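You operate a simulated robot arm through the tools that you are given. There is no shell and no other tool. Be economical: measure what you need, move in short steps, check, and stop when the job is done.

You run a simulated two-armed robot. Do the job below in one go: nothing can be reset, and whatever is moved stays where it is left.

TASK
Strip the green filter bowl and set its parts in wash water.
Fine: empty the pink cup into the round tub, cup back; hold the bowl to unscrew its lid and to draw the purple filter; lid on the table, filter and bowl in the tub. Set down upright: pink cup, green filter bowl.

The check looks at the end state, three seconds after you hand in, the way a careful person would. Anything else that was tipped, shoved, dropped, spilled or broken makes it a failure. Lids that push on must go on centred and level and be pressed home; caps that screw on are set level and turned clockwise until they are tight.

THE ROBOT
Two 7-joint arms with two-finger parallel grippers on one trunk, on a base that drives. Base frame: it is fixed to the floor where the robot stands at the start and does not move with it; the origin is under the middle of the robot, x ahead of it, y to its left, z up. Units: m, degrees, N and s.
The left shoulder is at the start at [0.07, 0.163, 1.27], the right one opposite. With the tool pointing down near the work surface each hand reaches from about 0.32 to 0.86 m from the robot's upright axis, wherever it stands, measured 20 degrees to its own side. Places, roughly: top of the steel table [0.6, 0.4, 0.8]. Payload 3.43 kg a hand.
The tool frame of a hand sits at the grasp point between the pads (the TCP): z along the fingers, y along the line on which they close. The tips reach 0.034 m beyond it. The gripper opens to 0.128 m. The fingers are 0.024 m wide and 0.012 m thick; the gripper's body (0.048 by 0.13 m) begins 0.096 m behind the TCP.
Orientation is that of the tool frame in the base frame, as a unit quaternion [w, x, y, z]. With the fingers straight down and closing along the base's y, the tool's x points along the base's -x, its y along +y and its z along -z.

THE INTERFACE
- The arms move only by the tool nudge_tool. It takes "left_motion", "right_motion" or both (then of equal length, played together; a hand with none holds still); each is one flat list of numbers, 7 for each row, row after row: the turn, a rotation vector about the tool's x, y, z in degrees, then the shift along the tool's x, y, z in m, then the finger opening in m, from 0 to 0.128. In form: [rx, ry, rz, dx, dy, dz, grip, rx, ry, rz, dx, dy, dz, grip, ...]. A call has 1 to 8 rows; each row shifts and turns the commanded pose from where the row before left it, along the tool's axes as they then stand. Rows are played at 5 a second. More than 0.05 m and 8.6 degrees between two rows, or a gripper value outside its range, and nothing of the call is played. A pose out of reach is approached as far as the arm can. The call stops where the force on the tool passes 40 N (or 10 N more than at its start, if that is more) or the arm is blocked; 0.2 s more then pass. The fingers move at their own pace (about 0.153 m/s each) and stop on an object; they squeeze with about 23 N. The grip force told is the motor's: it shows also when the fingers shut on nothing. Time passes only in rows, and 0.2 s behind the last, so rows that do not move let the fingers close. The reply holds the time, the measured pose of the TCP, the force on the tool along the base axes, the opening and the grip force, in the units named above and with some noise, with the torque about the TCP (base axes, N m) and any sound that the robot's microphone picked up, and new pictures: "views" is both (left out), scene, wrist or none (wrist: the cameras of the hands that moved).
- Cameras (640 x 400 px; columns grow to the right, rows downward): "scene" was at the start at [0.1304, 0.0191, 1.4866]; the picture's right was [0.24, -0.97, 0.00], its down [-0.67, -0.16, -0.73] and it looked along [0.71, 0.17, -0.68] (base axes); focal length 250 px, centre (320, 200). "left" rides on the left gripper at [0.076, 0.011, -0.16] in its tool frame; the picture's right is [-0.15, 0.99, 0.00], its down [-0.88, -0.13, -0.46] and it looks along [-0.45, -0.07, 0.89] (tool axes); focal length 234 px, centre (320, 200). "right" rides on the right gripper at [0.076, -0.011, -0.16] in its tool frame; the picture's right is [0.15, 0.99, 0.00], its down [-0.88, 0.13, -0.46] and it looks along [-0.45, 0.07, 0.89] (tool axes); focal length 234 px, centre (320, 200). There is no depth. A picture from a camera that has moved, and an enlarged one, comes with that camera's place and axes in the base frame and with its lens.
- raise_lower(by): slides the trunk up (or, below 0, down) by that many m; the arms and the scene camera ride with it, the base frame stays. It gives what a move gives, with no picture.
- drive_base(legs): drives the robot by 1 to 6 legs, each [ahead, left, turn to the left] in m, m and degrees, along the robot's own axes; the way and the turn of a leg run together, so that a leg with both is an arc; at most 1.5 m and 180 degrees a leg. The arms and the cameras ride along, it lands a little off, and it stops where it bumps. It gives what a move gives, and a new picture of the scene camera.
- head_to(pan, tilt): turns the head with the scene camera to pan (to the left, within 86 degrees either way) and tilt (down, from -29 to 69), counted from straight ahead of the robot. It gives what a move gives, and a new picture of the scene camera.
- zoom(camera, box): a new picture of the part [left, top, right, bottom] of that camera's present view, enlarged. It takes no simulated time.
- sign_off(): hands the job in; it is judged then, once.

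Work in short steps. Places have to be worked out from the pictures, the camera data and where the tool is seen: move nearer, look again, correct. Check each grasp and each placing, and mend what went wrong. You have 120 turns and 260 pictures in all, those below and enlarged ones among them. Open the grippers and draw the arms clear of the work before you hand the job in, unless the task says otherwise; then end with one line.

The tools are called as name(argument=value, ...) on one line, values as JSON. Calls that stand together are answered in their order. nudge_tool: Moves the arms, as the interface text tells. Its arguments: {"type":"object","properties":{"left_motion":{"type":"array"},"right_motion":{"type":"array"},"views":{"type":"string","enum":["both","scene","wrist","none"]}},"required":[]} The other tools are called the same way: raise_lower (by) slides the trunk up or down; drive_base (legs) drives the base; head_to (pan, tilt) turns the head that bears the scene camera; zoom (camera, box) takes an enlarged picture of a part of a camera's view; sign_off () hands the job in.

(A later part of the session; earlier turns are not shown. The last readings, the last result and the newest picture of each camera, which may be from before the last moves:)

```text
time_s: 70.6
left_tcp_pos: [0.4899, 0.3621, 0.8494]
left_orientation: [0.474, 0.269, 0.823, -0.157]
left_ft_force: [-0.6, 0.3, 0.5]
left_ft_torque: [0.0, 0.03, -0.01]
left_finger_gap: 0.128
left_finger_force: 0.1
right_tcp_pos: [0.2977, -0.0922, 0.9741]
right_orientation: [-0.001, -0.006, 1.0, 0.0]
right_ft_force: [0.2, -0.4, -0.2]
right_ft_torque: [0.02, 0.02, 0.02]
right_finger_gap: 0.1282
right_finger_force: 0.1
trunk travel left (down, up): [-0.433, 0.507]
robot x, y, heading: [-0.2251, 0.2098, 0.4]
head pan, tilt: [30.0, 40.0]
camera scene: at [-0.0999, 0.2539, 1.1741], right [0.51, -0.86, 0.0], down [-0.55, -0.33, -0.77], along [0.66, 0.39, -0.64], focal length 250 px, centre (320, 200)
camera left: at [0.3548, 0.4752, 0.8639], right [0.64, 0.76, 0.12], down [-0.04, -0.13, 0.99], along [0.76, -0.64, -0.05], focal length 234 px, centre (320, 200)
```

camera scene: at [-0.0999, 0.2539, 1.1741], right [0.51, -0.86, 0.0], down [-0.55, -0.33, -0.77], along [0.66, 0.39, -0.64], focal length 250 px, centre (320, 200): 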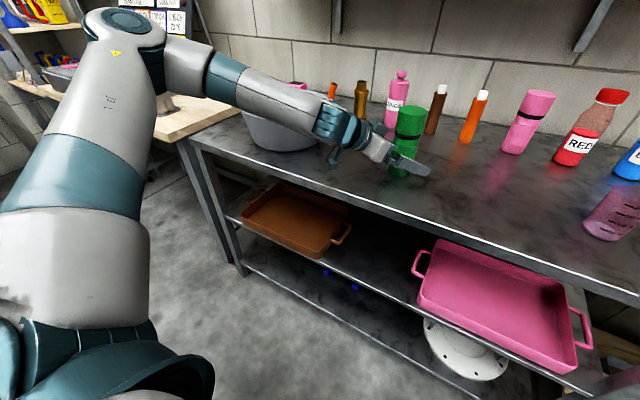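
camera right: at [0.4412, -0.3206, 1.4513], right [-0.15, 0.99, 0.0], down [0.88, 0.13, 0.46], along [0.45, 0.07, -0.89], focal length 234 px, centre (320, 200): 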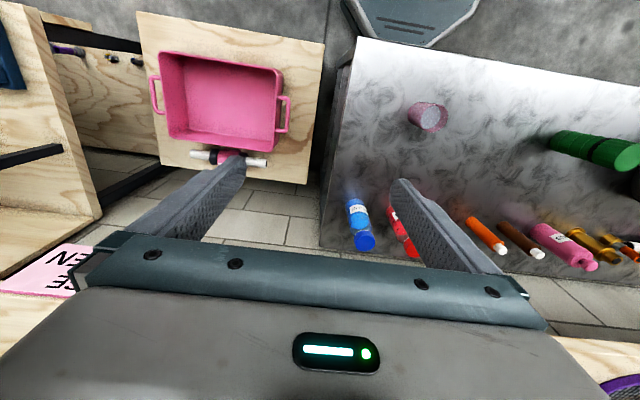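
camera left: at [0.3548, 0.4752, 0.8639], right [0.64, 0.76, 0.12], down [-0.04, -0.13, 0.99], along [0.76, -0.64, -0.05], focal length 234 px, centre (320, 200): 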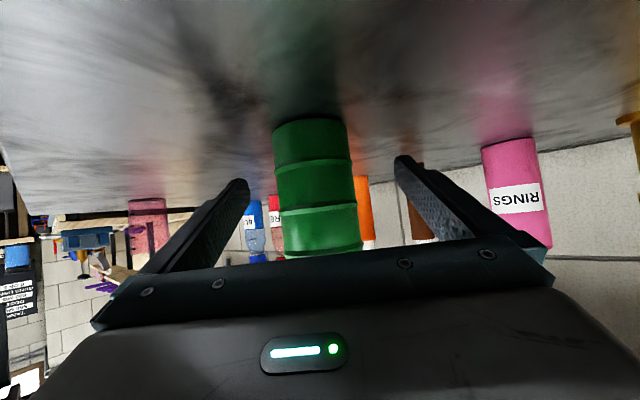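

The hand is in place, so I'll grip the bowl.

nudge_tool(left_motion=[0, 0, 0, 0, 0, 0, 0.07, 0, 0, 0, 0, 0, 0, 0.03, 0, 0, 0, 0, 0, 0, 0.03], views="none")

head_to(pan=15, tilt=30)

```text
time_s: 71.4
left_tcp_pos: [0.4885, 0.362, 0.85]
left_orientation: [0.475, 0.269, 0.823, -0.157]
left_ft_force: [1.0, -0.9, 1.1]
left_ft_torque: [-0.01, -0.13, -0.07]
left_finger_gap: 0.0566
left_finger_force: 22.9
right_tcp_pos: [0.2961, -0.0932, 0.9761]
right_orientation: [0.0, -0.005, 1.0, 0.0]
right_ft_force: [-0.2, -0.5, -0.1]
right_ft_torque: [0.02, 0.04, -0.01]
right_finger_gap: 0.128
right_finger_force: 0.0
trunk travel left (down, up): [-0.433, 0.507]
robot x, y, heading: [-0.2251, 0.2088, 0.4]
head pan, tilt: [30.0, 40.0]
```

```text
time_s: 72.2
left_tcp_pos: [0.4883, 0.361, 0.8508]
left_orientation: [0.475, 0.269, 0.823, -0.157]
left_ft_force: [1.0, -0.9, 0.2]
left_ft_torque: [-0.02, -0.12, -0.01]
left_finger_gap: 0.0568
left_finger_force: 22.9
right_tcp_pos: [0.2972, -0.0923, 0.9743]
right_orientation: [0.001, -0.005, 1.0, 0.0]
right_ft_force: [-0.5, 1.2, -0.1]
right_ft_torque: [0.01, -0.01, 0.0]
right_finger_gap: 0.1283
right_finger_force: 0.1
trunk travel left (down, up): [-0.433, 0.507]
robot x, y, heading: [-0.2216, 0.2076, 0.3]
head pan, tilt: [15.0, 30.0]
camera scene: at [-0.0868, 0.2351, 1.1895], right [0.27, -0.96, 0.0], down [-0.48, -0.13, -0.87], along [0.83, 0.23, -0.5], focal length 250 px, centre (320, 200)
```

scene: 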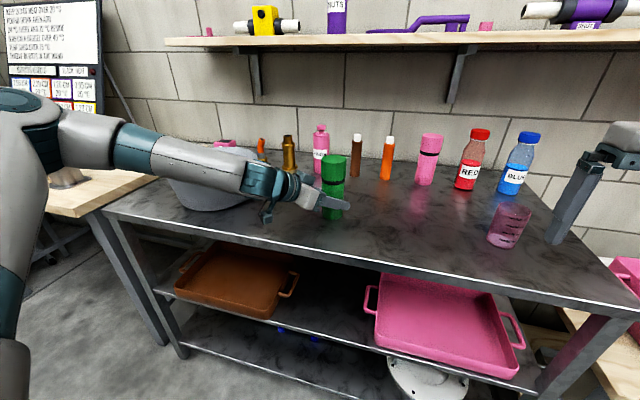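

The bowl is held with a 0.057 m gap. I'll bring the right hand over the lid, going up first and then across.

nudge_tool(right_motion=[0, 0, 0, 0, 0, -0.048, 0.09, 0, 0, 0, 0, 0, -0.048, 0.09, 0, 0, 0, -0.0192, 0.0453, 0, 0.09, 0, 0, 0, -0.0192, 0.0453, 0, 0.09, 0, 0, 0, -0.0192, 0.0453, 0, 0.09, 0, 0, 0, -0.0192, 0.0453, 0, 0.09, 0, 0, 0, -0.0192, 0.0453, 0, 0.09, 0, 0, 0, -0.0192, 0.0453, 0, 0.09])

```text
time_s: 74.0
left_tcp_pos: [0.4883, 0.3627, 0.8505]
left_orientation: [0.475, 0.268, 0.823, -0.157]
left_ft_force: [0.2, 0.0, 1.9]
left_ft_torque: [0.15, -0.1, -0.04]
left_finger_gap: 0.0566
left_finger_force: 22.9
right_tcp_pos: [0.406, 0.1802, 1.0711]
right_orientation: [0.001, -0.006, 1.0, -0.001]
right_ft_force: [-0.5, -0.4, -0.9]
right_ft_torque: [-0.02, -0.01, 0.02]
right_finger_gap: 0.0899
right_finger_force: 0.1
trunk travel left (down, up): [-0.433, 0.507]
robot x, y, heading: [-0.226, 0.2123, 0.5]
head pan, tilt: [15.0, 30.0]
camera scene: at [-0.0869, 0.2367, 1.1896], right [0.27, -0.96, 0.0], down [-0.48, -0.13, -0.87], along [0.83, 0.23, -0.5], focal length 250 px, centre (320, 200)
camera right: at [0.3302, 0.1682, 1.2298], right [-0.16, 0.99, 0.0], down [0.88, 0.14, 0.46], along [0.45, 0.07, -0.89], focal length 234 px, centre (320, 200)
```

scene: 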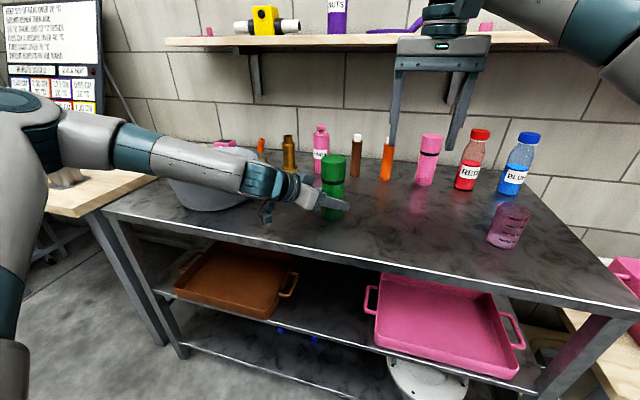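
right: 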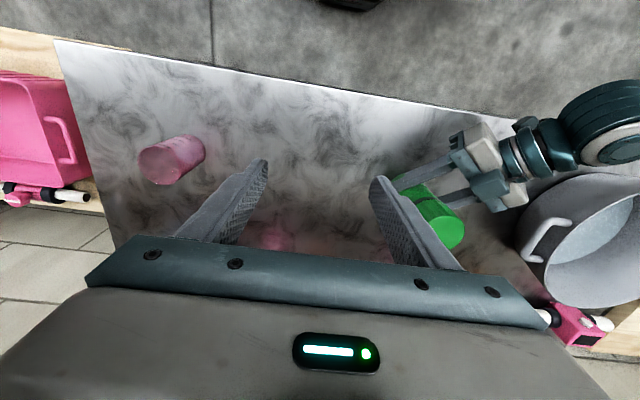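

I'll continue to directly above the lid.

nudge_tool(right_motion=[0, 0, 0, -0.0205, 0.045, 0, 0.09, 0, 0, 0, -0.0205, 0.045, 0, 0.09, 0, 0, 0, -0.0205, 0.045, 0, 0.09, 0, 0, 0, -0.0205, 0.045, 0, 0.09])

```text
time_s: 75.0
left_tcp_pos: [0.4888, 0.3612, 0.8509]
left_orientation: [0.475, 0.269, 0.823, -0.157]
left_ft_force: [0.4, -1.6, 2.0]
left_ft_torque: [0.02, -0.07, -0.03]
left_finger_gap: 0.0564
left_finger_force: 23.1
right_tcp_pos: [0.4477, 0.3056, 1.0617]
right_orientation: [0.0, -0.004, 1.0, 0.0]
right_ft_force: [0.4, 0.5, 0.8]
right_ft_torque: [0.01, -0.02, -0.01]
right_finger_gap: 0.0899
right_finger_force: 0.1
right hand out of reach, approached as far as the arm can: row 3, 4
trunk travel left (down, up): [-0.433, 0.507]
robot x, y, heading: [-0.2231, 0.2152, 0.7]
head pan, tilt: [15.0, 30.0]
camera scene: at [-0.0869, 0.2354, 1.1896], right [0.27, -0.96, 0.0], down [-0.48, -0.13, -0.87], along [0.83, 0.23, -0.5], focal length 250 px, centre (320, 200)
camera right: at [0.3715, 0.2949, 1.2208], right [-0.16, 0.99, 0.0], down [0.88, 0.14, 0.46], along [0.45, 0.07, -0.89], focal length 234 px, centre (320, 200)
```

scene: 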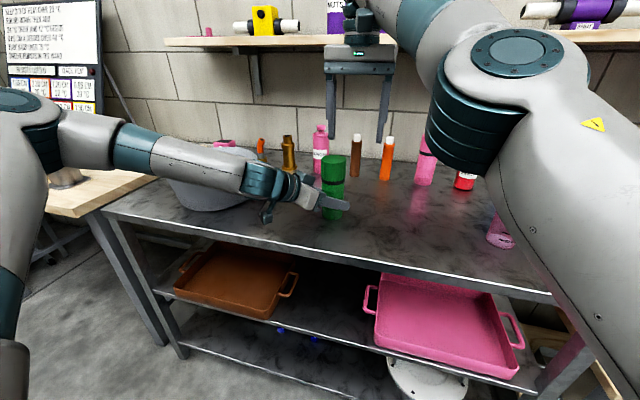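
right: 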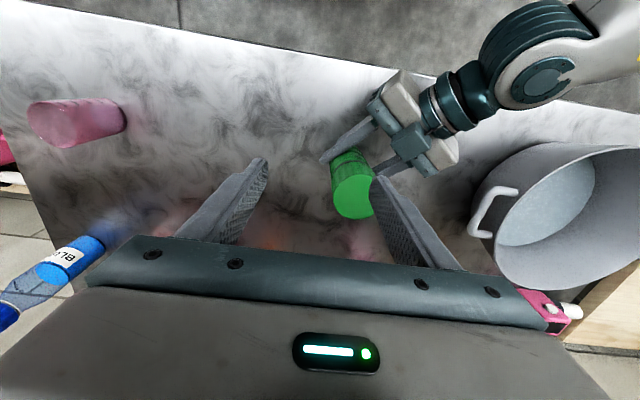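

The right arm falls 0.06 m short here. Instead of driving, I'll lift the bowl 2 cm and bring it 0.09 m closer with the left hand.

raise_lower(by=0.02)

nudge_tool(left_motion=[0, 0, 0, 0.012, -0.018, -0.0207, 0.03, 0, 0, 0, 0.012, -0.018, -0.0207, 0.03, 0, 0, 0, 0.012, -0.018, -0.0207, 0.03], views="scene")

```text
time_s: 75.6
left_tcp_pos: [0.4899, 0.3631, 0.8695]
left_orientation: [0.474, 0.268, 0.824, -0.157]
left_ft_force: [0.1, 0.4, -1.6]
left_ft_torque: [-0.03, 0.01, -0.03]
left_finger_gap: 0.0567
left_finger_force: 23.5
right_tcp_pos: [0.4492, 0.3077, 1.0812]
right_orientation: [-0.001, -0.005, 1.0, 0.0]
right_ft_force: [-0.1, 0.5, 0.6]
right_ft_torque: [-0.03, 0.04, 0.03]
right_finger_gap: 0.09
right_finger_force: 0.1
trunk travel left (down, up): [-0.453, 0.487]
robot x, y, heading: [-0.2217, 0.2105, 0.8]
head pan, tilt: [15.0, 30.0]
```

```text
time_s: 76.4
left_tcp_pos: [0.3974, 0.3598, 0.8709]
left_orientation: [0.475, 0.268, 0.824, -0.155]
left_ft_force: [-0.9, 0.8, -1.9]
left_ft_torque: [0.02, -0.01, -0.01]
left_finger_gap: 0.0567
left_finger_force: 22.4
right_tcp_pos: [0.4463, 0.3054, 1.0817]
right_orientation: [0.0, -0.004, 1.0, 0.0]
right_ft_force: [0.4, -0.4, -0.4]
right_ft_torque: [-0.05, -0.02, -0.03]
right_finger_gap: 0.0897
right_finger_force: 0.1
trunk travel left (down, up): [-0.453, 0.487]
robot x, y, heading: [-0.222, 0.2129, 0.6]
head pan, tilt: [15.0, 30.0]
camera scene: at [-0.0873, 0.2356, 1.2097], right [0.27, -0.96, 0.0], down [-0.48, -0.13, -0.87], along [0.83, 0.23, -0.5], focal length 250 px, centre (320, 200)
```

scene: 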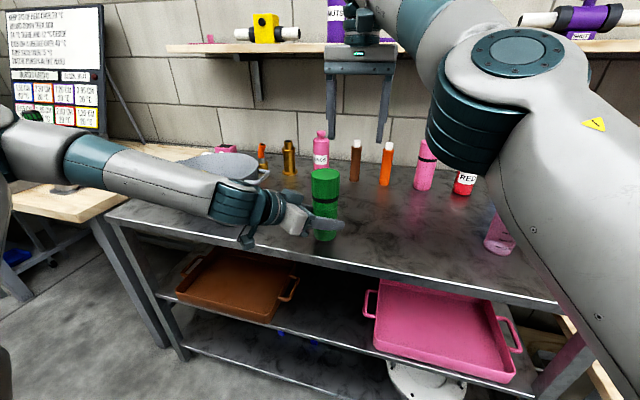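

That worked and the bowl axis is at about (0.397, 0.360). I'll shift it 0.03 m towards the right arm and set it on the table by lowering the trunk.

nudge_tool(left_motion=[0, 0, 0, -0.009, -0.024, 0.0157, 0.03], right_motion=[0, 0, 0, 0.045, 0.015, 0, 0.09], views="none")

raise_lower(by=-0.019)

zoom(camera="right", box=[0, 0, 640, 400])

zoom(camera="scene", box=[240, 140, 420, 260])

```text
time_s: 76.8
left_tcp_pos: [0.3985, 0.3294, 0.8708]
left_orientation: [0.475, 0.269, 0.823, -0.156]
left_ft_force: [-0.7, 0.6, -2.6]
left_ft_torque: [0.02, 0.02, 0.03]
left_finger_gap: 0.0565
left_finger_force: 22.7
right_tcp_pos: [0.402, 0.3178, 1.0815]
right_orientation: [0.0, -0.003, 1.0, 0.001]
right_ft_force: [-0.6, -1.2, -0.2]
right_ft_torque: [0.04, -0.02, 0.03]
right_finger_gap: 0.0902
right_finger_force: 0.1
trunk travel left (down, up): [-0.453, 0.487]
robot x, y, heading: [-0.2209, 0.211, 0.4]
head pan, tilt: [15.0, 30.0]
```

```text
time_s: 77.5
left_tcp_pos: [0.3986, 0.3315, 0.8498]
left_orientation: [0.474, 0.269, 0.823, -0.157]
left_ft_force: [0.8, 0.9, -2.5]
left_ft_torque: [-0.01, -0.03, 0.0]
left_finger_gap: 0.0565
left_finger_force: 23.1
right_tcp_pos: [0.4018, 0.3231, 1.061]
right_orientation: [0.001, -0.005, 1.0, 0.0]
right_ft_force: [0.3, 0.7, 0.5]
right_ft_torque: [0.01, -0.05, -0.01]
right_finger_gap: 0.0903
right_finger_force: 0.1
trunk travel left (down, up): [-0.434, 0.506]
robot x, y, heading: [-0.2229, 0.2143, 0.5]
head pan, tilt: [15.0, 30.0]
```

```text
1.00 times, centred on (320, 200) of right (not enlarged: the box is as wide or as high as the picture)
camera zoom: at [0.3259, 0.3115, 1.2199], right [-0.16, 0.99, 0.0], down [0.88, 0.14, 0.46], along [0.45, 0.07, -0.89], focal length 234 px, centre (320, 200)
```

zoom: 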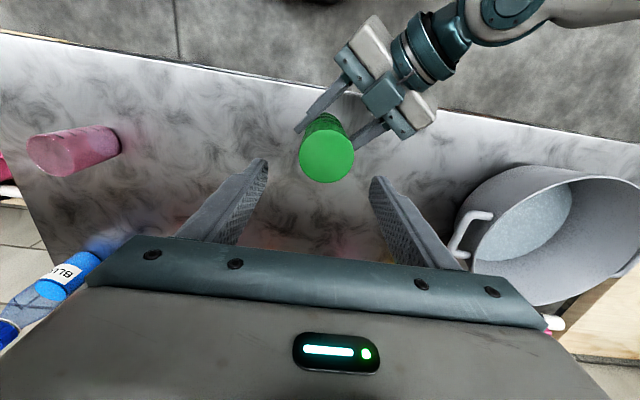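

```text
3.33 times, centred on (330, 200) of scene
camera zoom: at [-0.0869, 0.2356, 1.1906], right [0.27, -0.96, 0.0], down [-0.48, -0.13, -0.87], along [0.83, 0.23, -0.5], focal length 835 px, centre (287, 200)
```

zoom: 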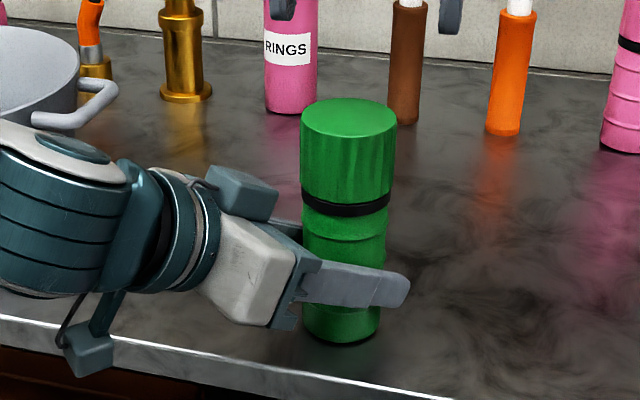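

The lid centre is at about (0.398, 0.331), matching the left hand. I'll align and descend around the lid, with the tips staying above the seal.

nudge_tool(right_motion=[0, 0, 0, 0.004, 0.008, 0.02, 0.09, 0, 0, 0, 0, 0, 0.03, 0.09, 0, 0, 0, 0, 0, 0.03, 0.09, 0, 0, 0, 0, 0, 0.022, 0.09])

zoom(camera="scene", box=[240, 100, 420, 260])

```text
time_s: 78.5
left_tcp_pos: [0.4001, 0.3308, 0.8507]
left_orientation: [0.475, 0.269, 0.823, -0.158]
left_ft_force: [0.4, 0.0, -2.6]
left_ft_torque: [0.02, 0.01, -0.01]
left_finger_gap: 0.0564
left_finger_force: 22.8
right_tcp_pos: [0.3987, 0.3322, 0.9587]
right_orientation: [-0.001, -0.004, 1.0, 0.001]
right_ft_force: [0.5, 1.0, -0.1]
right_ft_torque: [0.0, -0.01, 0.02]
right_finger_gap: 0.0901
right_finger_force: 0.1
trunk travel left (down, up): [-0.434, 0.506]
robot x, y, heading: [-0.2227, 0.2116, 0.6]
head pan, tilt: [15.0, 30.0]
camera scene: at [-0.0862, 0.2352, 1.1905], right [0.27, -0.96, 0.0], down [-0.48, -0.13, -0.87], along [0.83, 0.23, -0.5], focal length 250 px, centre (320, 200)
camera right: at [0.3232, 0.3207, 1.1183], right [-0.16, 0.99, 0.0], down [0.88, 0.14, 0.45], along [0.45, 0.07, -0.89], focal length 234 px, centre (320, 200)
```

scene: 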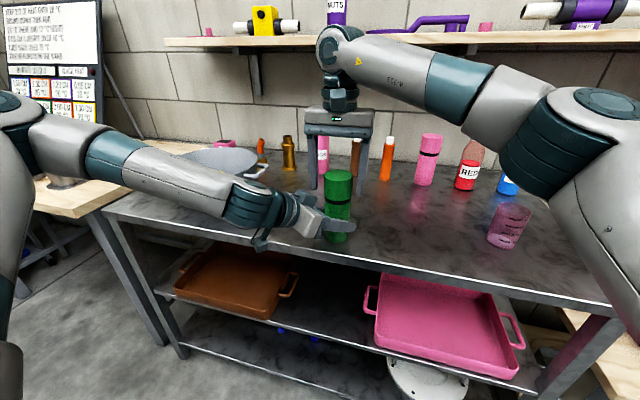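
right: 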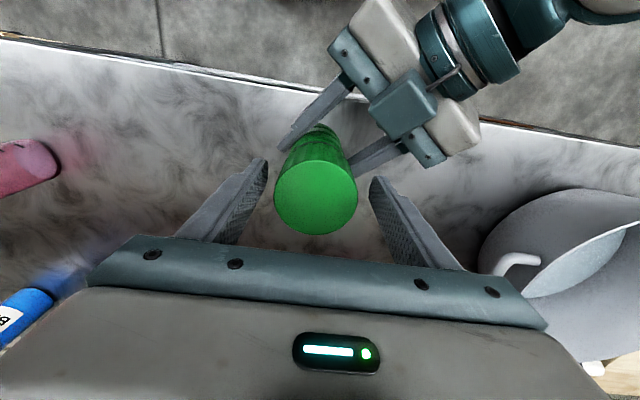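

```text
2.50 times, centred on (330, 180) of scene
camera zoom: at [-0.0862, 0.2352, 1.1905], right [0.27, -0.96, 0.0], down [-0.48, -0.13, -0.87], along [0.83, 0.23, -0.5], focal length 626 px, centre (295, 250)
```

zoom: 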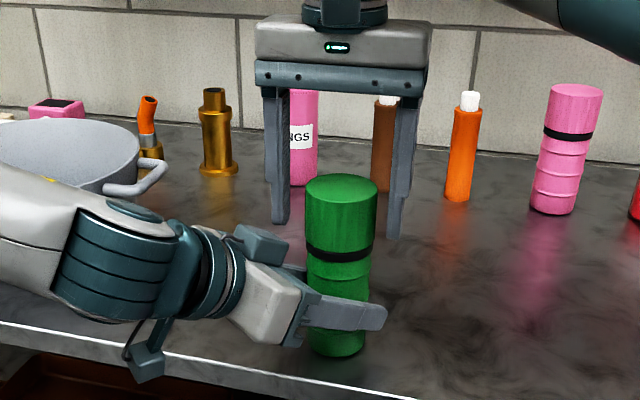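

The right fingers straddle the lid and are centred. I'll close on it.

nudge_tool(right_motion=[0, 0, 0, 0, 0, 0, 0.06, 0, 0, 0, 0, 0, 0, 0.04, 0, 0, 0, 0, 0, 0, 0.04], views="none")

nudge_tool(right_motion=[0, 0, -6, 0, 0, 0, 0.04, 0, 0, -6, 0, 0, 0, 0.04, 0, 0, -6, 0, 0, 0, 0.04])

```text
time_s: 79.3
left_tcp_pos: [0.3998, 0.3322, 0.8498]
left_orientation: [0.475, 0.268, 0.824, -0.156]
left_ft_force: [-0.9, 17.0, -2.5]
left_ft_torque: [-0.67, 0.01, -0.08]
left_finger_gap: 0.057
left_finger_force: 23.3
right_tcp_pos: [0.3992, 0.3314, 0.9586]
right_orientation: [0.0, -0.004, 1.0, -0.002]
right_ft_force: [0.7, -17.4, 0.0]
right_ft_torque: [-1.2, -0.1, 0.03]
right_finger_gap: 0.0612
right_finger_force: 23.4
trunk travel left (down, up): [-0.434, 0.506]
robot x, y, heading: [-0.2264, 0.2117, 0.5]
head pan, tilt: [15.0, 30.0]
```

```text
time_s: 80.1
left_tcp_pos: [0.3995, 0.3312, 0.8499]
left_orientation: [0.474, 0.267, 0.824, -0.155]
left_ft_force: [-1.3, 21.5, -4.1]
left_ft_torque: [-0.59, 0.02, 0.02]
left_finger_gap: 0.0568
left_finger_force: 22.9
right_tcp_pos: [0.3985, 0.3312, 0.9585]
right_orientation: [-0.002, -0.162, 0.987, -0.001]
right_ft_force: [2.3, -20.4, 2.2]
right_ft_torque: [-1.64, -0.14, -0.08]
right_finger_gap: 0.0616
right_finger_force: 22.8
trunk travel left (down, up): [-0.434, 0.506]
robot x, y, heading: [-0.2219, 0.2102, 0.7]
head pan, tilt: [15.0, 30.0]
camera scene: at [-0.0866, 0.2354, 1.1905], right [0.27, -0.96, 0.0], down [-0.48, -0.13, -0.87], along [0.83, 0.23, -0.5], focal length 250 px, centre (320, 200)
camera right: at [0.33, 0.2964, 1.118], right [-0.45, 0.89, 0.0], down [0.79, 0.4, 0.45], along [0.41, 0.21, -0.89], focal length 234 px, centre (320, 200)
```

scene: 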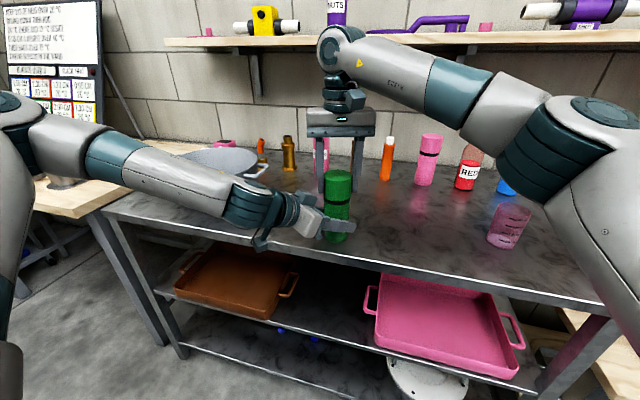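
right: 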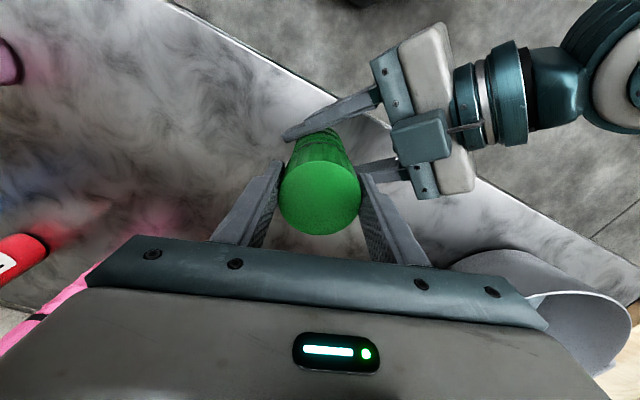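

Both grips hold, but there is about 20 N of side load because the right hand sits a few mm too far to +y. I'll relieve that and keep turning.

nudge_tool(right_motion=[0, 0, 0, 0.0008, -0.0025, 0, 0.04, 0, 0, -6, 0, 0, 0, 0.04, 0, 0, -6, 0, 0, 0, 0.04], views="none")

```text
time_s: 80.9
left_tcp_pos: [0.3978, 0.3299, 0.8503]
left_orientation: [0.474, 0.268, 0.824, -0.156]
left_ft_force: [-1.9, 10.1, -8.7]
left_ft_torque: [-0.28, -0.1, 0.05]
left_finger_gap: 0.0568
left_finger_force: 23.1
right_tcp_pos: [0.3971, 0.3289, 0.9597]
right_orientation: [0.0, -0.266, 0.964, 0.001]
right_ft_force: [2.0, -10.0, 6.7]
right_ft_torque: [-0.82, -0.15, -0.05]
right_finger_gap: 0.0617
right_finger_force: 23.6
trunk travel left (down, up): [-0.434, 0.506]
robot x, y, heading: [-0.2218, 0.2112, 0.4]
head pan, tilt: [15.0, 30.0]
```

The side load has halved, and the upward push shows the lid is rising on its thread. I'll keep turning, with a small shift and lift to follow it.

nudge_tool(right_motion=[0, 0, -7, 0.001, -0.0015, -0.0007, 0.04, 0, 0, -7, 0, 0, -0.0005, 0.04, 0, 0, -7, 0, 0, -0.0005, 0.04, 0, 0, -7, 0, 0, -0.0005, 0.04], views="scene")

```text
time_s: 81.9
left_tcp_pos: [0.3987, 0.3287, 0.8518]
left_orientation: [0.474, 0.271, 0.823, -0.158]
left_ft_force: [-6.8, -6.9, -2.9]
left_ft_torque: [0.89, -0.03, -0.04]
left_finger_gap: 0.057
left_finger_force: 23.1
right_tcp_pos: [0.3974, 0.328, 0.9605]
right_orientation: [0.0, -0.49, 0.872, 0.001]
right_ft_force: [6.9, 5.9, 0.7]
right_ft_torque: [-0.2, -0.58, -0.01]
right_finger_gap: 0.0617
right_finger_force: 23.7
trunk travel left (down, up): [-0.434, 0.506]
robot x, y, heading: [-0.221, 0.211, 0.4]
head pan, tilt: [15.0, 30.0]
camera scene: at [-0.0865, 0.2354, 1.1905], right [0.27, -0.96, 0.0], down [-0.48, -0.13, -0.87], along [0.83, 0.23, -0.5], focal length 250 px, centre (320, 200)
```

scene: 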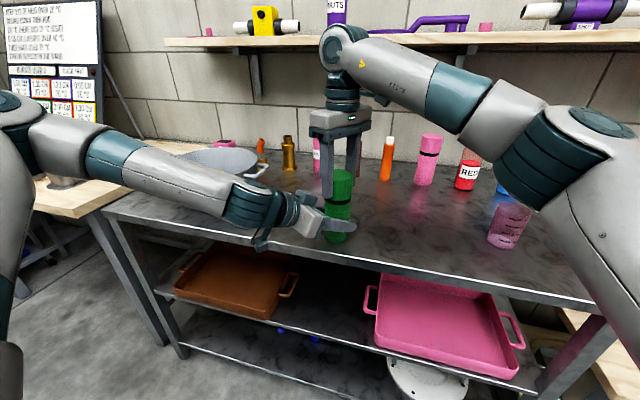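

The lid has turned 58° with low forces. I'll continue.

nudge_tool(right_motion=[0, 0, -7, 0, 0, -0.0004, 0.04, 0, 0, -7, 0, 0, -0.0004, 0.04, 0, 0, -7, 0, 0, -0.0004, 0.04, 0, 0, -7, 0, 0, -0.0004, 0.04, 0, 0, -7, 0, 0, -0.0004, 0.04, 0, 0, -7, 0, 0, -0.0004, 0.04], views="none")

```text
time_s: 82.4
left_tcp_pos: [0.3972, 0.3326, 0.8498]
left_orientation: [0.473, 0.268, 0.824, -0.157]
left_ft_force: [-8.4, 6.7, 7.3]
left_ft_torque: [0.17, 0.55, -0.01]
left_finger_gap: 0.0559
left_finger_force: 23.0
right_tcp_pos: [0.3793, 0.3415, 0.9575]
right_orientation: [0.009, -0.543, 0.84, -0.008]
right_ft_force: [3.5, -4.3, 3.4]
right_ft_torque: [-0.29, -0.42, 0.04]
right_finger_gap: 0.0622
right_finger_force: 22.6
right hand out of reach, approached as far as the arm can: row 1, 2
trunk travel left (down, up): [-0.434, 0.506]
robot x, y, heading: [-0.223, 0.2127, 0.5]
head pan, tilt: [15.0, 30.0]
stopped in row 2 (right hand): the force on the tool passed its limit (the readings are from after the stop); the commanded pose is now the measured one
```

The wrist hit its limit and the hand slid sideways, so I'll check the state.

zoom(camera="scene", box=[260, 110, 420, 260])

zoom(camera="right", box=[160, 60, 480, 260])

```text
2.67 times, centred on (340, 185) of scene
camera zoom: at [-0.0878, 0.2359, 1.1908], right [0.27, -0.96, 0.0], down [-0.48, -0.13, -0.87], along [0.83, 0.23, -0.5], focal length 668 px, centre (267, 240)
```

zoom: 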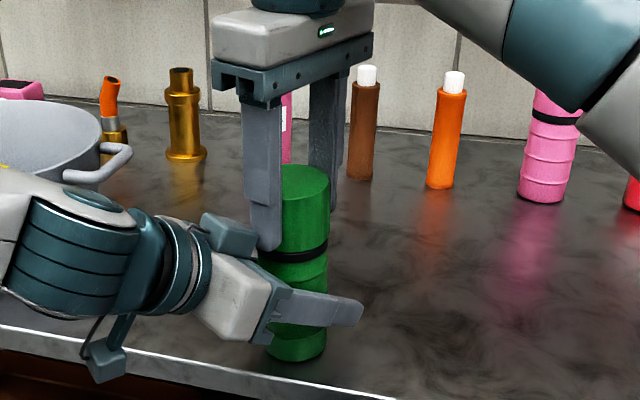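

```text
2.00 times, centred on (320, 160) of right
camera zoom: at [0.3539, 0.2697, 1.1171], right [-0.96, 0.27, -0.02], down [0.23, 0.86, 0.46], along [0.14, 0.43, -0.89], focal length 468 px, centre (320, 280)
```

zoom: 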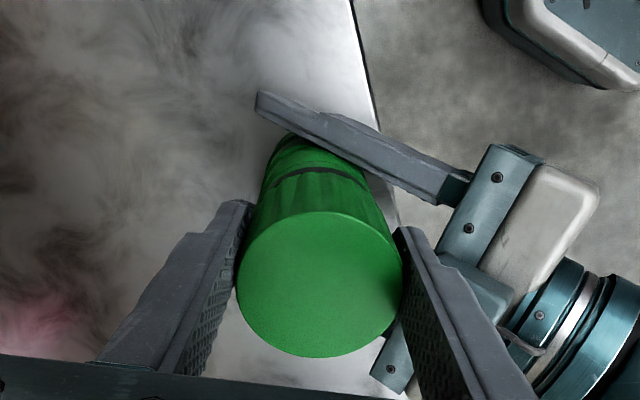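

The hand dragged the lid about 2 cm towards the left hand. I'll move it back over the axis while gripped, to straighten the bowl, before releasing.

nudge_tool(right_motion=[0, 0, 3, 0.001, -0.007, 0, 0.04, 0, 0, 3, 0.001, -0.007, 0, 0.04, 0, 0, 2, 0.001, -0.007, 0, 0.04], views="scene")

```text
time_s: 83.2
left_tcp_pos: [0.3985, 0.3334, 0.8514]
left_orientation: [0.475, 0.266, 0.824, -0.155]
left_ft_force: [19.7, -3.0, -1.5]
left_ft_torque: [-0.27, 0.27, -0.08]
left_finger_gap: 0.0561
left_finger_force: 22.8
right_tcp_pos: [0.3947, 0.3327, 0.9589]
right_orientation: [0.008, -0.484, 0.875, -0.006]
right_ft_force: [-20.4, 4.2, 9.8]
right_ft_torque: [0.68, 1.75, 0.09]
right_finger_gap: 0.0625
right_finger_force: 23.4
trunk travel left (down, up): [-0.434, 0.506]
robot x, y, heading: [-0.2251, 0.2066, 0.3]
head pan, tilt: [15.0, 30.0]
camera scene: at [-0.0875, 0.2352, 1.1908], right [0.27, -0.96, 0.0], down [-0.48, -0.13, -0.87], along [0.83, 0.23, -0.5], focal length 250 px, centre (320, 200)
```

scene: 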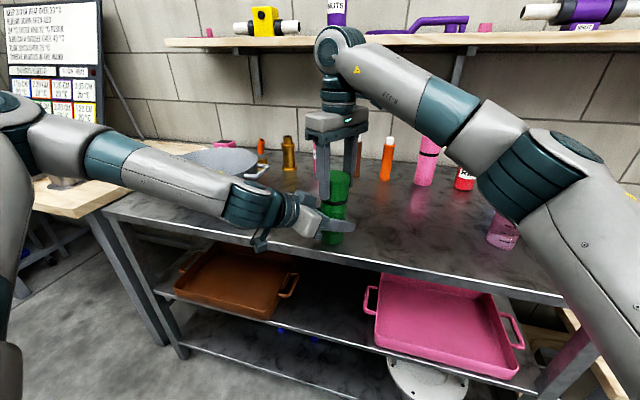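

Now I'll release the lid and lift the right hand clear to inspect.

nudge_tool(right_motion=[0, 0, 0, 0, 0, 0, 0.078, 0, 0, 0, 0, 0, 0, 0.078, 0, 0, 0, 0, 0, -0.03, 0.085, 0, 0, 0, 0, 0, -0.03, 0.09, 0, 0, 7, 0, 0, -0.03, 0.09])

zoom(camera="scene", box=[260, 110, 420, 260])

```text
time_s: 84.4
left_tcp_pos: [0.3962, 0.3326, 0.8506]
left_orientation: [0.474, 0.268, 0.824, -0.156]
left_ft_force: [-4.5, 1.1, 12.2]
left_ft_torque: [-0.11, -0.01, -0.01]
left_finger_gap: 0.0557
left_finger_force: 23.0
right_tcp_pos: [0.3938, 0.3321, 1.049]
right_orientation: [0.009, -0.43, 0.903, -0.005]
right_ft_force: [0.1, 0.3, -0.2]
right_ft_torque: [-0.03, 0.0, -0.01]
right_finger_gap: 0.0901
right_finger_force: 0.0
trunk travel left (down, up): [-0.434, 0.506]
robot x, y, heading: [-0.2273, 0.2091, 0.6]
head pan, tilt: [15.0, 30.0]
camera scene: at [-0.0881, 0.2351, 1.1907], right [0.27, -0.96, 0.0], down [-0.48, -0.13, -0.87], along [0.84, 0.23, -0.5], focal length 250 px, centre (320, 200)
camera right: at [0.3513, 0.2669, 1.2064], right [-0.86, 0.51, -0.02], down [0.44, 0.77, 0.46], along [0.25, 0.39, -0.89], focal length 234 px, centre (320, 200)
```

scene: 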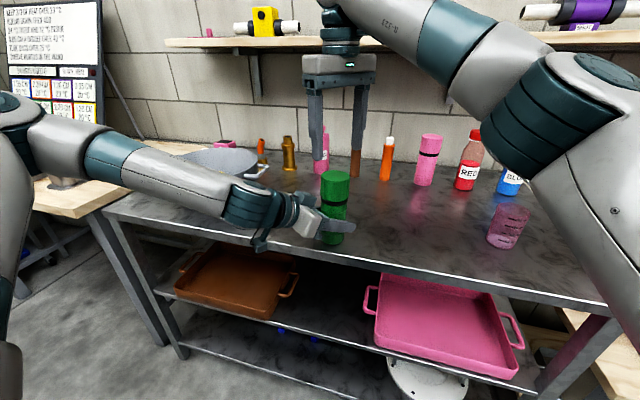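
right: 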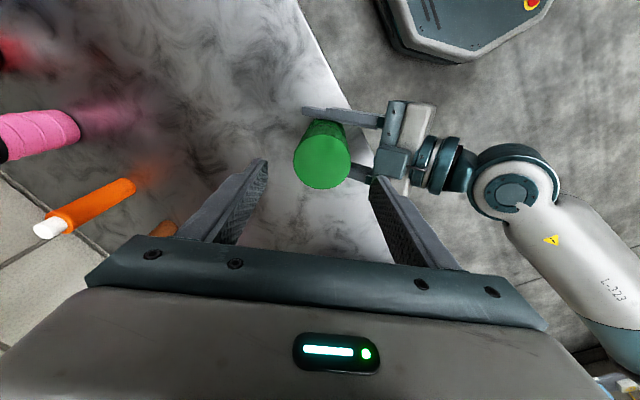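

```text
2.67 times, centred on (340, 185) of scene
camera zoom: at [-0.0881, 0.2351, 1.1907], right [0.27, -0.96, 0.0], down [-0.48, -0.13, -0.87], along [0.84, 0.23, -0.5], focal length 668 px, centre (267, 240)
```

zoom: 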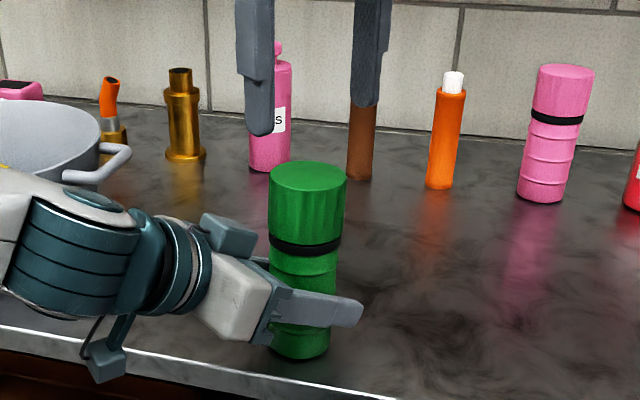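

The bowl is vertical again, with its top at about (0.395, 0.333). I'll wind the right wrist the other way for a long second turn and ease the left hand's downward load slightly.

nudge_tool(left_motion=[0, 0, 0, -0.0009, 0, -0.0005, 0.03, 0, 0, 0, 0, 0, 0, 0.03, 0, 0, 0, 0, 0, 0, 0.03, 0, 0, 0, 0, 0, 0, 0.03, 0, 0, 0, 0, 0, 0, 0.03, 0, 0, 0, 0, 0, 0, 0.03, 0, 0, 0, 0, 0, 0, 0.03, 0, 0, 0, 0, 0, 0, 0.03], right_motion=[0, 0, 8, 0, 0, 0, 0.09, 0, 0, 8, 0, 0, 0, 0.09, 0, 0, 8, 0, 0, 0, 0.09, 0, 0, 8, 0, 0, 0, 0.09, 0, 0, 8, 0, 0, 0, 0.09, 0, 0, 8, 0, 0, 0, 0.09, 0, 0, 8, 0, 0, 0, 0.09, 0, 0, 8, 0, 0, 0, 0.09], views="none")

nudge_tool(right_motion=[0, 0, 8, 0, 0, 0, 0.09, 0, 0, 8, 0, 0, 0, 0.09, 0, 0, 8, 0, 0, 0, 0.09, 0, 0, 8, 0, 0, 0, 0.09, 0, 0, 8, 0, 0, 0, 0.09, 0, 0, 8, 0, 0, 0, 0.09, 0, 0, 8, 0, 0, 0, 0.09, 0, 0, 8, 0, 0, 0, 0.09], views="none")

nudge_tool(right_motion=[0, 0, 8, 0, 0, 0, 0.09, 0, 0, 8, 0, 0, 0, 0.09, 0, 0, 8, 0, 0, 0, 0.09, 0, 0, 8, 0, 0, 0, 0.09])

```text
time_s: 86.2
left_tcp_pos: [0.3991, 0.3322, 0.8505]
left_orientation: [0.473, 0.268, 0.825, -0.157]
left_ft_force: [0.0, 1.6, 0.4]
left_ft_torque: [-0.04, -0.06, 0.03]
left_finger_gap: 0.0559
left_finger_force: 23.7
right_tcp_pos: [0.3938, 0.3303, 1.0487]
right_orientation: [0.011, 0.116, 0.993, 0.0]
right_ft_force: [1.1, 0.6, -0.2]
right_ft_torque: [0.0, -0.01, -0.01]
right_finger_gap: 0.0899
right_finger_force: 0.0
trunk travel left (down, up): [-0.434, 0.506]
robot x, y, heading: [-0.2238, 0.2104, 0.5]
head pan, tilt: [15.0, 30.0]
```

```text
time_s: 88.0
left_tcp_pos: [0.3985, 0.3325, 0.8515]
left_orientation: [0.474, 0.267, 0.825, -0.156]
left_ft_force: [0.3, -0.4, -0.7]
left_ft_torque: [-0.01, -0.05, -0.04]
left_finger_gap: 0.0559
left_finger_force: 23.1
right_tcp_pos: [0.3951, 0.3315, 1.0463]
right_orientation: [0.009, 0.624, 0.781, 0.006]
right_ft_force: [-0.1, -0.1, 0.0]
right_ft_torque: [0.04, 0.01, 0.02]
right_finger_gap: 0.09
right_finger_force: 0.0
trunk travel left (down, up): [-0.434, 0.506]
robot x, y, heading: [-0.2232, 0.2119, 0.4]
head pan, tilt: [15.0, 30.0]
```

```text
time_s: 89.0
left_tcp_pos: [0.399, 0.3303, 0.8512]
left_orientation: [0.473, 0.267, 0.825, -0.156]
left_ft_force: [-0.5, -0.1, -2.6]
left_ft_torque: [-0.04, -0.03, 0.0]
left_finger_gap: 0.0562
left_finger_force: 22.3
right_tcp_pos: [0.3941, 0.3302, 1.0474]
right_orientation: [0.007, 0.815, 0.579, 0.007]
right_ft_force: [-0.2, -0.5, -0.2]
right_ft_torque: [0.01, 0.01, -0.02]
right_finger_gap: 0.09
right_finger_force: 0.1
trunk travel left (down, up): [-0.434, 0.506]
robot x, y, heading: [-0.2238, 0.2117, 0.6]
head pan, tilt: [15.0, 30.0]
camera scene: at [-0.0865, 0.2353, 1.1906], right [0.27, -0.96, 0.0], down [-0.48, -0.13, -0.87], along [0.83, 0.23, -0.5], focal length 250 px, centre (320, 200)
camera right: at [0.4051, 0.4071, 1.2065], right [0.98, -0.19, 0.02], down [-0.18, -0.87, 0.46], along [-0.07, -0.45, -0.89], focal length 234 px, centre (320, 200)
```

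scene: 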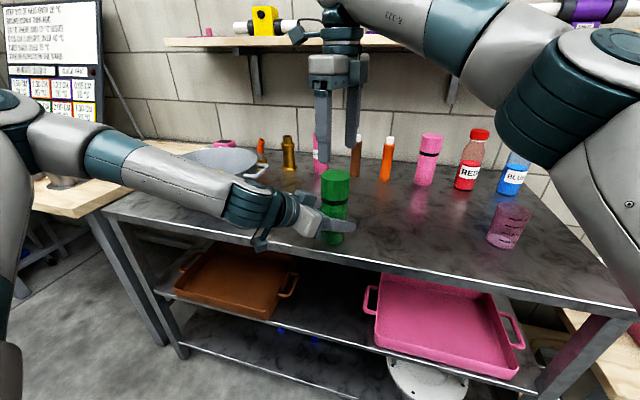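
right: 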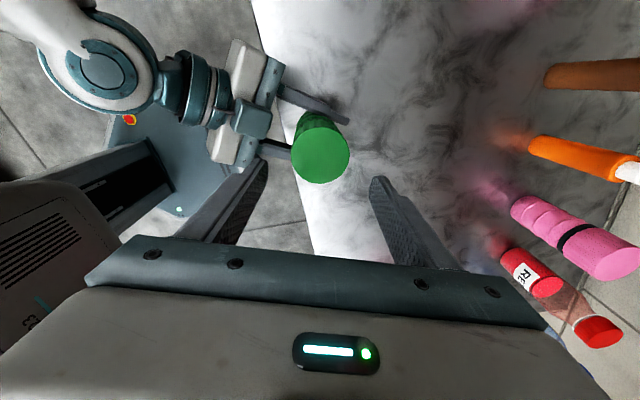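

The wrist is at +109° and can go further, so I'll add another 40° before descending.

nudge_tool(right_motion=[0, 0, 8, 0, 0, 0, 0.09, 0, 0, 8, 0, 0, 0, 0.09, 0, 0, 8, 0, 0, 0, 0.09, 0, 0, 8, 0, 0, 0, 0.09, 0, 0, 8, 0, 0, 0, 0.09])

```text
time_s: 90.2
left_tcp_pos: [0.3998, 0.3315, 0.8509]
left_orientation: [0.473, 0.267, 0.825, -0.156]
left_ft_force: [0.5, 0.4, -0.5]
left_ft_torque: [-0.03, -0.01, -0.02]
left_finger_gap: 0.0561
left_finger_force: 22.7
right_tcp_pos: [0.3947, 0.3302, 1.0478]
right_orientation: [0.002, 0.964, 0.265, 0.009]
right_ft_force: [0.1, 0.5, -0.4]
right_ft_torque: [-0.02, 0.0, -0.01]
right_finger_gap: 0.0901
right_finger_force: 0.3
trunk travel left (down, up): [-0.434, 0.506]
robot x, y, heading: [-0.2251, 0.2111, 0.8]
head pan, tilt: [15.0, 30.0]
camera scene: at [-0.0864, 0.2353, 1.1906], right [0.27, -0.96, 0.0], down [-0.48, -0.13, -0.87], along [0.83, 0.23, -0.5], focal length 250 px, centre (320, 200)
camera right: at [0.4506, 0.3801, 1.2077], right [0.63, -0.78, 0.01], down [-0.7, -0.56, 0.44], along [-0.34, -0.29, -0.9], focal length 234 px, centre (320, 200)
```

scene: 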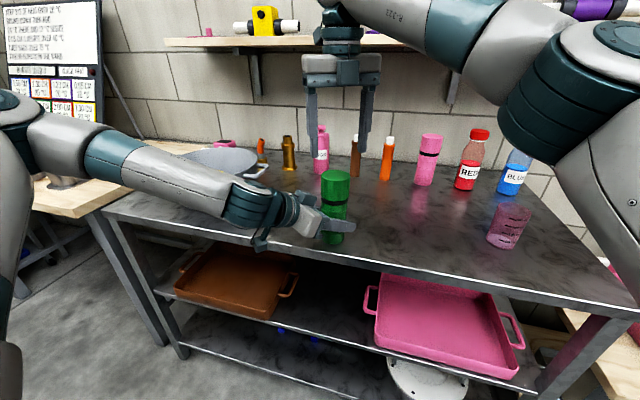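
right: 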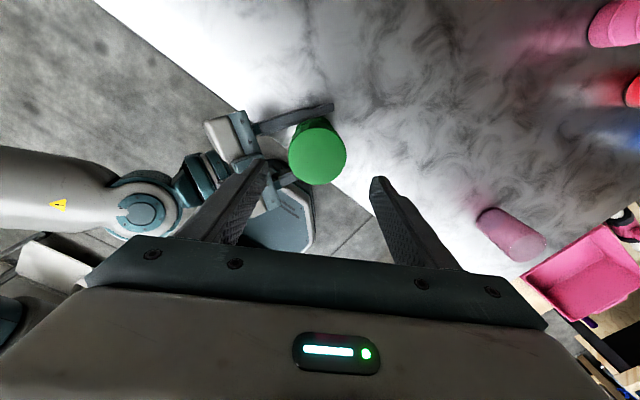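

The wrist is at +149°, which gives about 200° of sweep. I'll correct a 1° tilt, centre on the lid, descend and close.

nudge_tool(right_motion=[0.52, -0.86, 0, 0.0037, -0.0013, 0.02, 0.09, 0, 0, 0, 0, 0, 0.03, 0.09, 0, 0, 0, 0, 0, 0.037, 0.09, 0, 0, 0, 0, 0, 0, 0.06, 0, 0, 0, 0, 0, 0, 0.04, 0, 0, 0, 0, 0, 0, 0.04], views="wrist")

```text
time_s: 91.6
left_tcp_pos: [0.3991, 0.3316, 0.8505]
left_orientation: [0.475, 0.266, 0.824, -0.156]
left_ft_force: [0.7, 0.3, -1.1]
left_ft_torque: [-0.74, -0.32, -0.02]
left_finger_gap: 0.056
left_finger_force: 22.6
right_tcp_pos: [0.3932, 0.3341, 0.9617]
right_orientation: [0.002, 0.964, 0.266, 0.0]
right_ft_force: [0.1, -2.1, -1.6]
right_ft_torque: [0.61, 0.28, -0.02]
right_finger_gap: 0.0624
right_finger_force: 22.6
trunk travel left (down, up): [-0.434, 0.506]
robot x, y, heading: [-0.2255, 0.2077, 0.5]
head pan, tilt: [15.0, 30.0]
camera right: at [0.453, 0.3841, 1.1208], right [0.63, -0.77, 0.0], down [-0.69, -0.56, 0.46], along [-0.35, -0.29, -0.89], focal length 234 px, centre (320, 200)
```

right: 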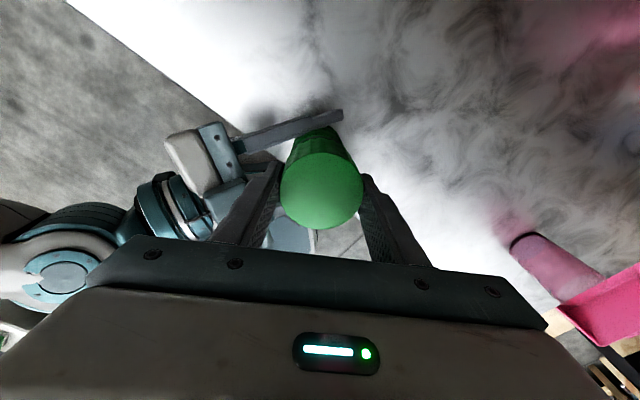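

Side forces are low. I'll turn counter-clockwise for the long sweep.

nudge_tool(right_motion=[0, 0, -7, 0, 0, -0.0003, 0.04, 0, 0, -7, 0, 0, -0.0003, 0.04, 0, 0, -7, 0, 0, -0.0003, 0.04, 0, 0, -7, 0, 0, -0.0003, 0.04, 0, 0, -7, 0, 0, -0.0003, 0.04, 0, 0, -7, 0, 0, -0.0003, 0.04, 0, 0, -7, 0, 0, -0.0003, 0.04, 0, 0, -7, 0, 0, -0.0003, 0.04], views="none")

```text
time_s: 93.4
left_tcp_pos: [0.3988, 0.3311, 0.8513]
left_orientation: [0.474, 0.267, 0.825, -0.156]
left_ft_force: [15.2, -5.5, -1.8]
left_ft_torque: [-0.18, 0.48, -0.02]
left_finger_gap: 0.0564
left_finger_force: 23.1
right_tcp_pos: [0.3964, 0.3333, 0.9623]
right_orientation: [0.001, 0.725, 0.688, 0.0]
right_ft_force: [-15.8, 5.5, -0.5]
right_ft_torque: [0.78, 1.22, 0.0]
right_finger_gap: 0.0628
right_finger_force: 22.8
trunk travel left (down, up): [-0.434, 0.506]
robot x, y, heading: [-0.2221, 0.2095, 0.5]
head pan, tilt: [15.0, 30.0]
```

There's a side load of about 16 N along x, so I'll ease it by 1.5 mm while turning on.

nudge_tool(right_motion=[0, 0, -7, 0.0005, -0.0015, -0.0004, 0.04, 0, 0, -7, 0, 0, -0.0004, 0.04, 0, 0, -7, 0, 0, -0.0004, 0.04, 0, 0, -7, 0, 0, -0.0004, 0.04, 0, 0, -7, 0, 0, -0.0004, 0.04, 0, 0, -7, 0, 0, -0.0004, 0.04, 0, 0, -7, 0, 0, -0.0004, 0.04, 0, 0, -7, 0, 0, -0.0004, 0.04], views="none")

```text
time_s: 95.2
left_tcp_pos: [0.3985, 0.3313, 0.851]
left_orientation: [0.474, 0.266, 0.824, -0.156]
left_ft_force: [-9.6, 3.6, 9.1]
left_ft_torque: [0.05, -0.65, 0.0]
left_finger_gap: 0.056
left_finger_force: 22.9
right_tcp_pos: [0.3953, 0.3324, 0.9662]
right_orientation: [0.001, 0.317, 0.948, -0.001]
right_ft_force: [8.9, -4.2, -10.8]
right_ft_torque: [-0.5, -0.38, 0.04]
right_finger_gap: 0.0612
right_finger_force: 23.0
trunk travel left (down, up): [-0.434, 0.506]
robot x, y, heading: [-0.222, 0.2092, 0.2]
head pan, tilt: [15.0, 30.0]
```

I'm lifting faster than the thread, so I'll turn without lift for this part.

nudge_tool(right_motion=[0, 0, -7, -0.0008, 0.0005, 0.001, 0.04, 0, 0, -7, 0, 0, 0, 0.04, 0, 0, -7, 0, 0, 0, 0.04, 0, 0, -7, 0, 0, 0, 0.04, 0, 0, -7, 0, 0, 0, 0.04, 0, 0, -7, 0, 0, 0, 0.04, 0, 0, -7, 0, 0, 0, 0.04, 0, 0, -7, 0, 0, 0, 0.04], views="none")

```text
time_s: 97.0
left_tcp_pos: [0.3985, 0.3319, 0.8509]
left_orientation: [0.473, 0.268, 0.824, -0.157]
left_ft_force: [-2.0, -15.6, -3.5]
left_ft_torque: [0.92, -0.03, 0.08]
left_finger_gap: 0.0559
left_finger_force: 23.1
right_tcp_pos: [0.3964, 0.335, 0.9646]
right_orientation: [0.001, -0.166, 0.986, -0.001]
right_ft_force: [2.3, 14.5, 1.5]
right_ft_torque: [0.75, -0.16, -0.07]
right_finger_gap: 0.0612
right_finger_force: 23.5
trunk travel left (down, up): [-0.434, 0.506]
robot x, y, heading: [-0.2233, 0.2108, 0.5]
head pan, tilt: [15.0, 30.0]
```

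I'll go on to about -50° with a small y relief.

nudge_tool(right_motion=[0, 0, -7, 0, 0.0012, 0, 0.04, 0, 0, -7, 0, 0, -0.0003, 0.04, 0, 0, -7, 0, 0, -0.0003, 0.04, 0, 0, -7, 0, 0, -0.0003, 0.04])

zoom(camera="scene", box=[280, 150, 390, 250])

```text
time_s: 98.0
left_tcp_pos: [0.3989, 0.3327, 0.8506]
left_orientation: [0.474, 0.268, 0.824, -0.157]
left_ft_force: [-3.1, -14.0, -1.0]
left_ft_torque: [0.91, 0.0, 0.08]
left_finger_gap: 0.0561
left_finger_force: 23.4
right_tcp_pos: [0.396, 0.3347, 0.9668]
right_orientation: [0.0, -0.4, 0.917, -0.002]
right_ft_force: [3.8, 13.8, -2.1]
right_ft_torque: [0.7, -0.4, -0.03]
right_finger_gap: 0.0612
right_finger_force: 23.2
trunk travel left (down, up): [-0.434, 0.506]
robot x, y, heading: [-0.2254, 0.2147, 0.5]
head pan, tilt: [15.0, 30.0]
camera scene: at [-0.0863, 0.2353, 1.1905], right [0.27, -0.96, 0.0], down [-0.48, -0.13, -0.87], along [0.83, 0.23, -0.5], focal length 250 px, centre (320, 200)
camera right: at [0.3527, 0.2731, 1.1255], right [-0.82, 0.57, 0.0], down [0.5, 0.73, 0.46], along [0.26, 0.37, -0.89], focal length 234 px, centre (320, 200)
```

scene: 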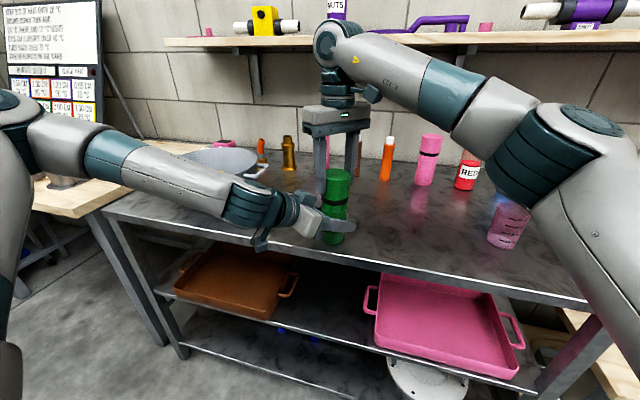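
right: 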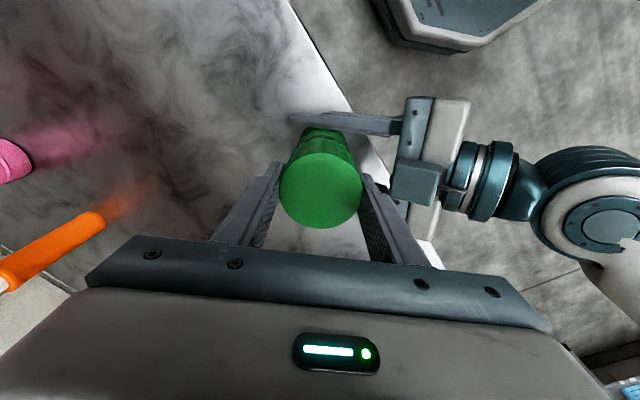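

```text
4.00 times, centred on (335, 200) of scene
camera zoom: at [-0.0863, 0.2353, 1.1905], right [0.27, -0.96, 0.0], down [-0.48, -0.13, -0.87], along [0.83, 0.23, -0.5], focal length 1002 px, centre (260, 200)
```

zoom: 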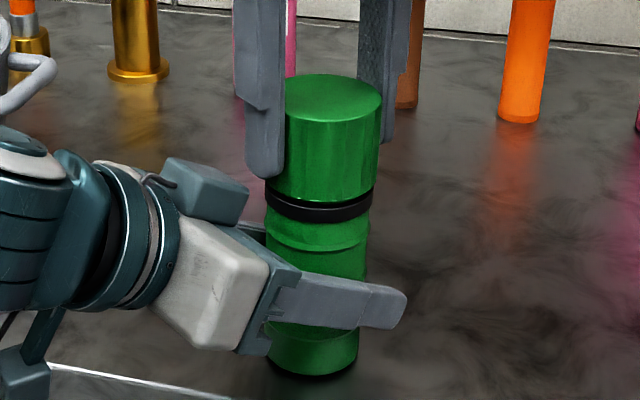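

The gap is growing after about 255° of turning. I'll test with a gentle 2 mm lift to see whether the lid is free.

nudge_tool(right_motion=[0, 0, 0, 0, 0, -0.001, 0.04, 0, 0, 0, 0, 0, -0.001, 0.04], views="none")

```text
time_s: 98.6
left_tcp_pos: [0.3992, 0.3301, 0.8523]
left_orientation: [0.474, 0.267, 0.824, -0.156]
left_ft_force: [-1.2, -14.1, 4.9]
left_ft_torque: [0.83, -0.05, 0.07]
left_finger_gap: 0.0563
left_finger_force: 23.3
right_tcp_pos: [0.3972, 0.3343, 0.9677]
right_orientation: [0.0, -0.398, 0.918, -0.002]
right_ft_force: [1.5, 14.4, -8.1]
right_ft_torque: [0.8, -0.14, -0.06]
right_finger_gap: 0.061
right_finger_force: 22.9
trunk travel left (down, up): [-0.434, 0.506]
robot x, y, heading: [-0.2244, 0.2117, 0.6]
head pan, tilt: [15.0, 30.0]
```

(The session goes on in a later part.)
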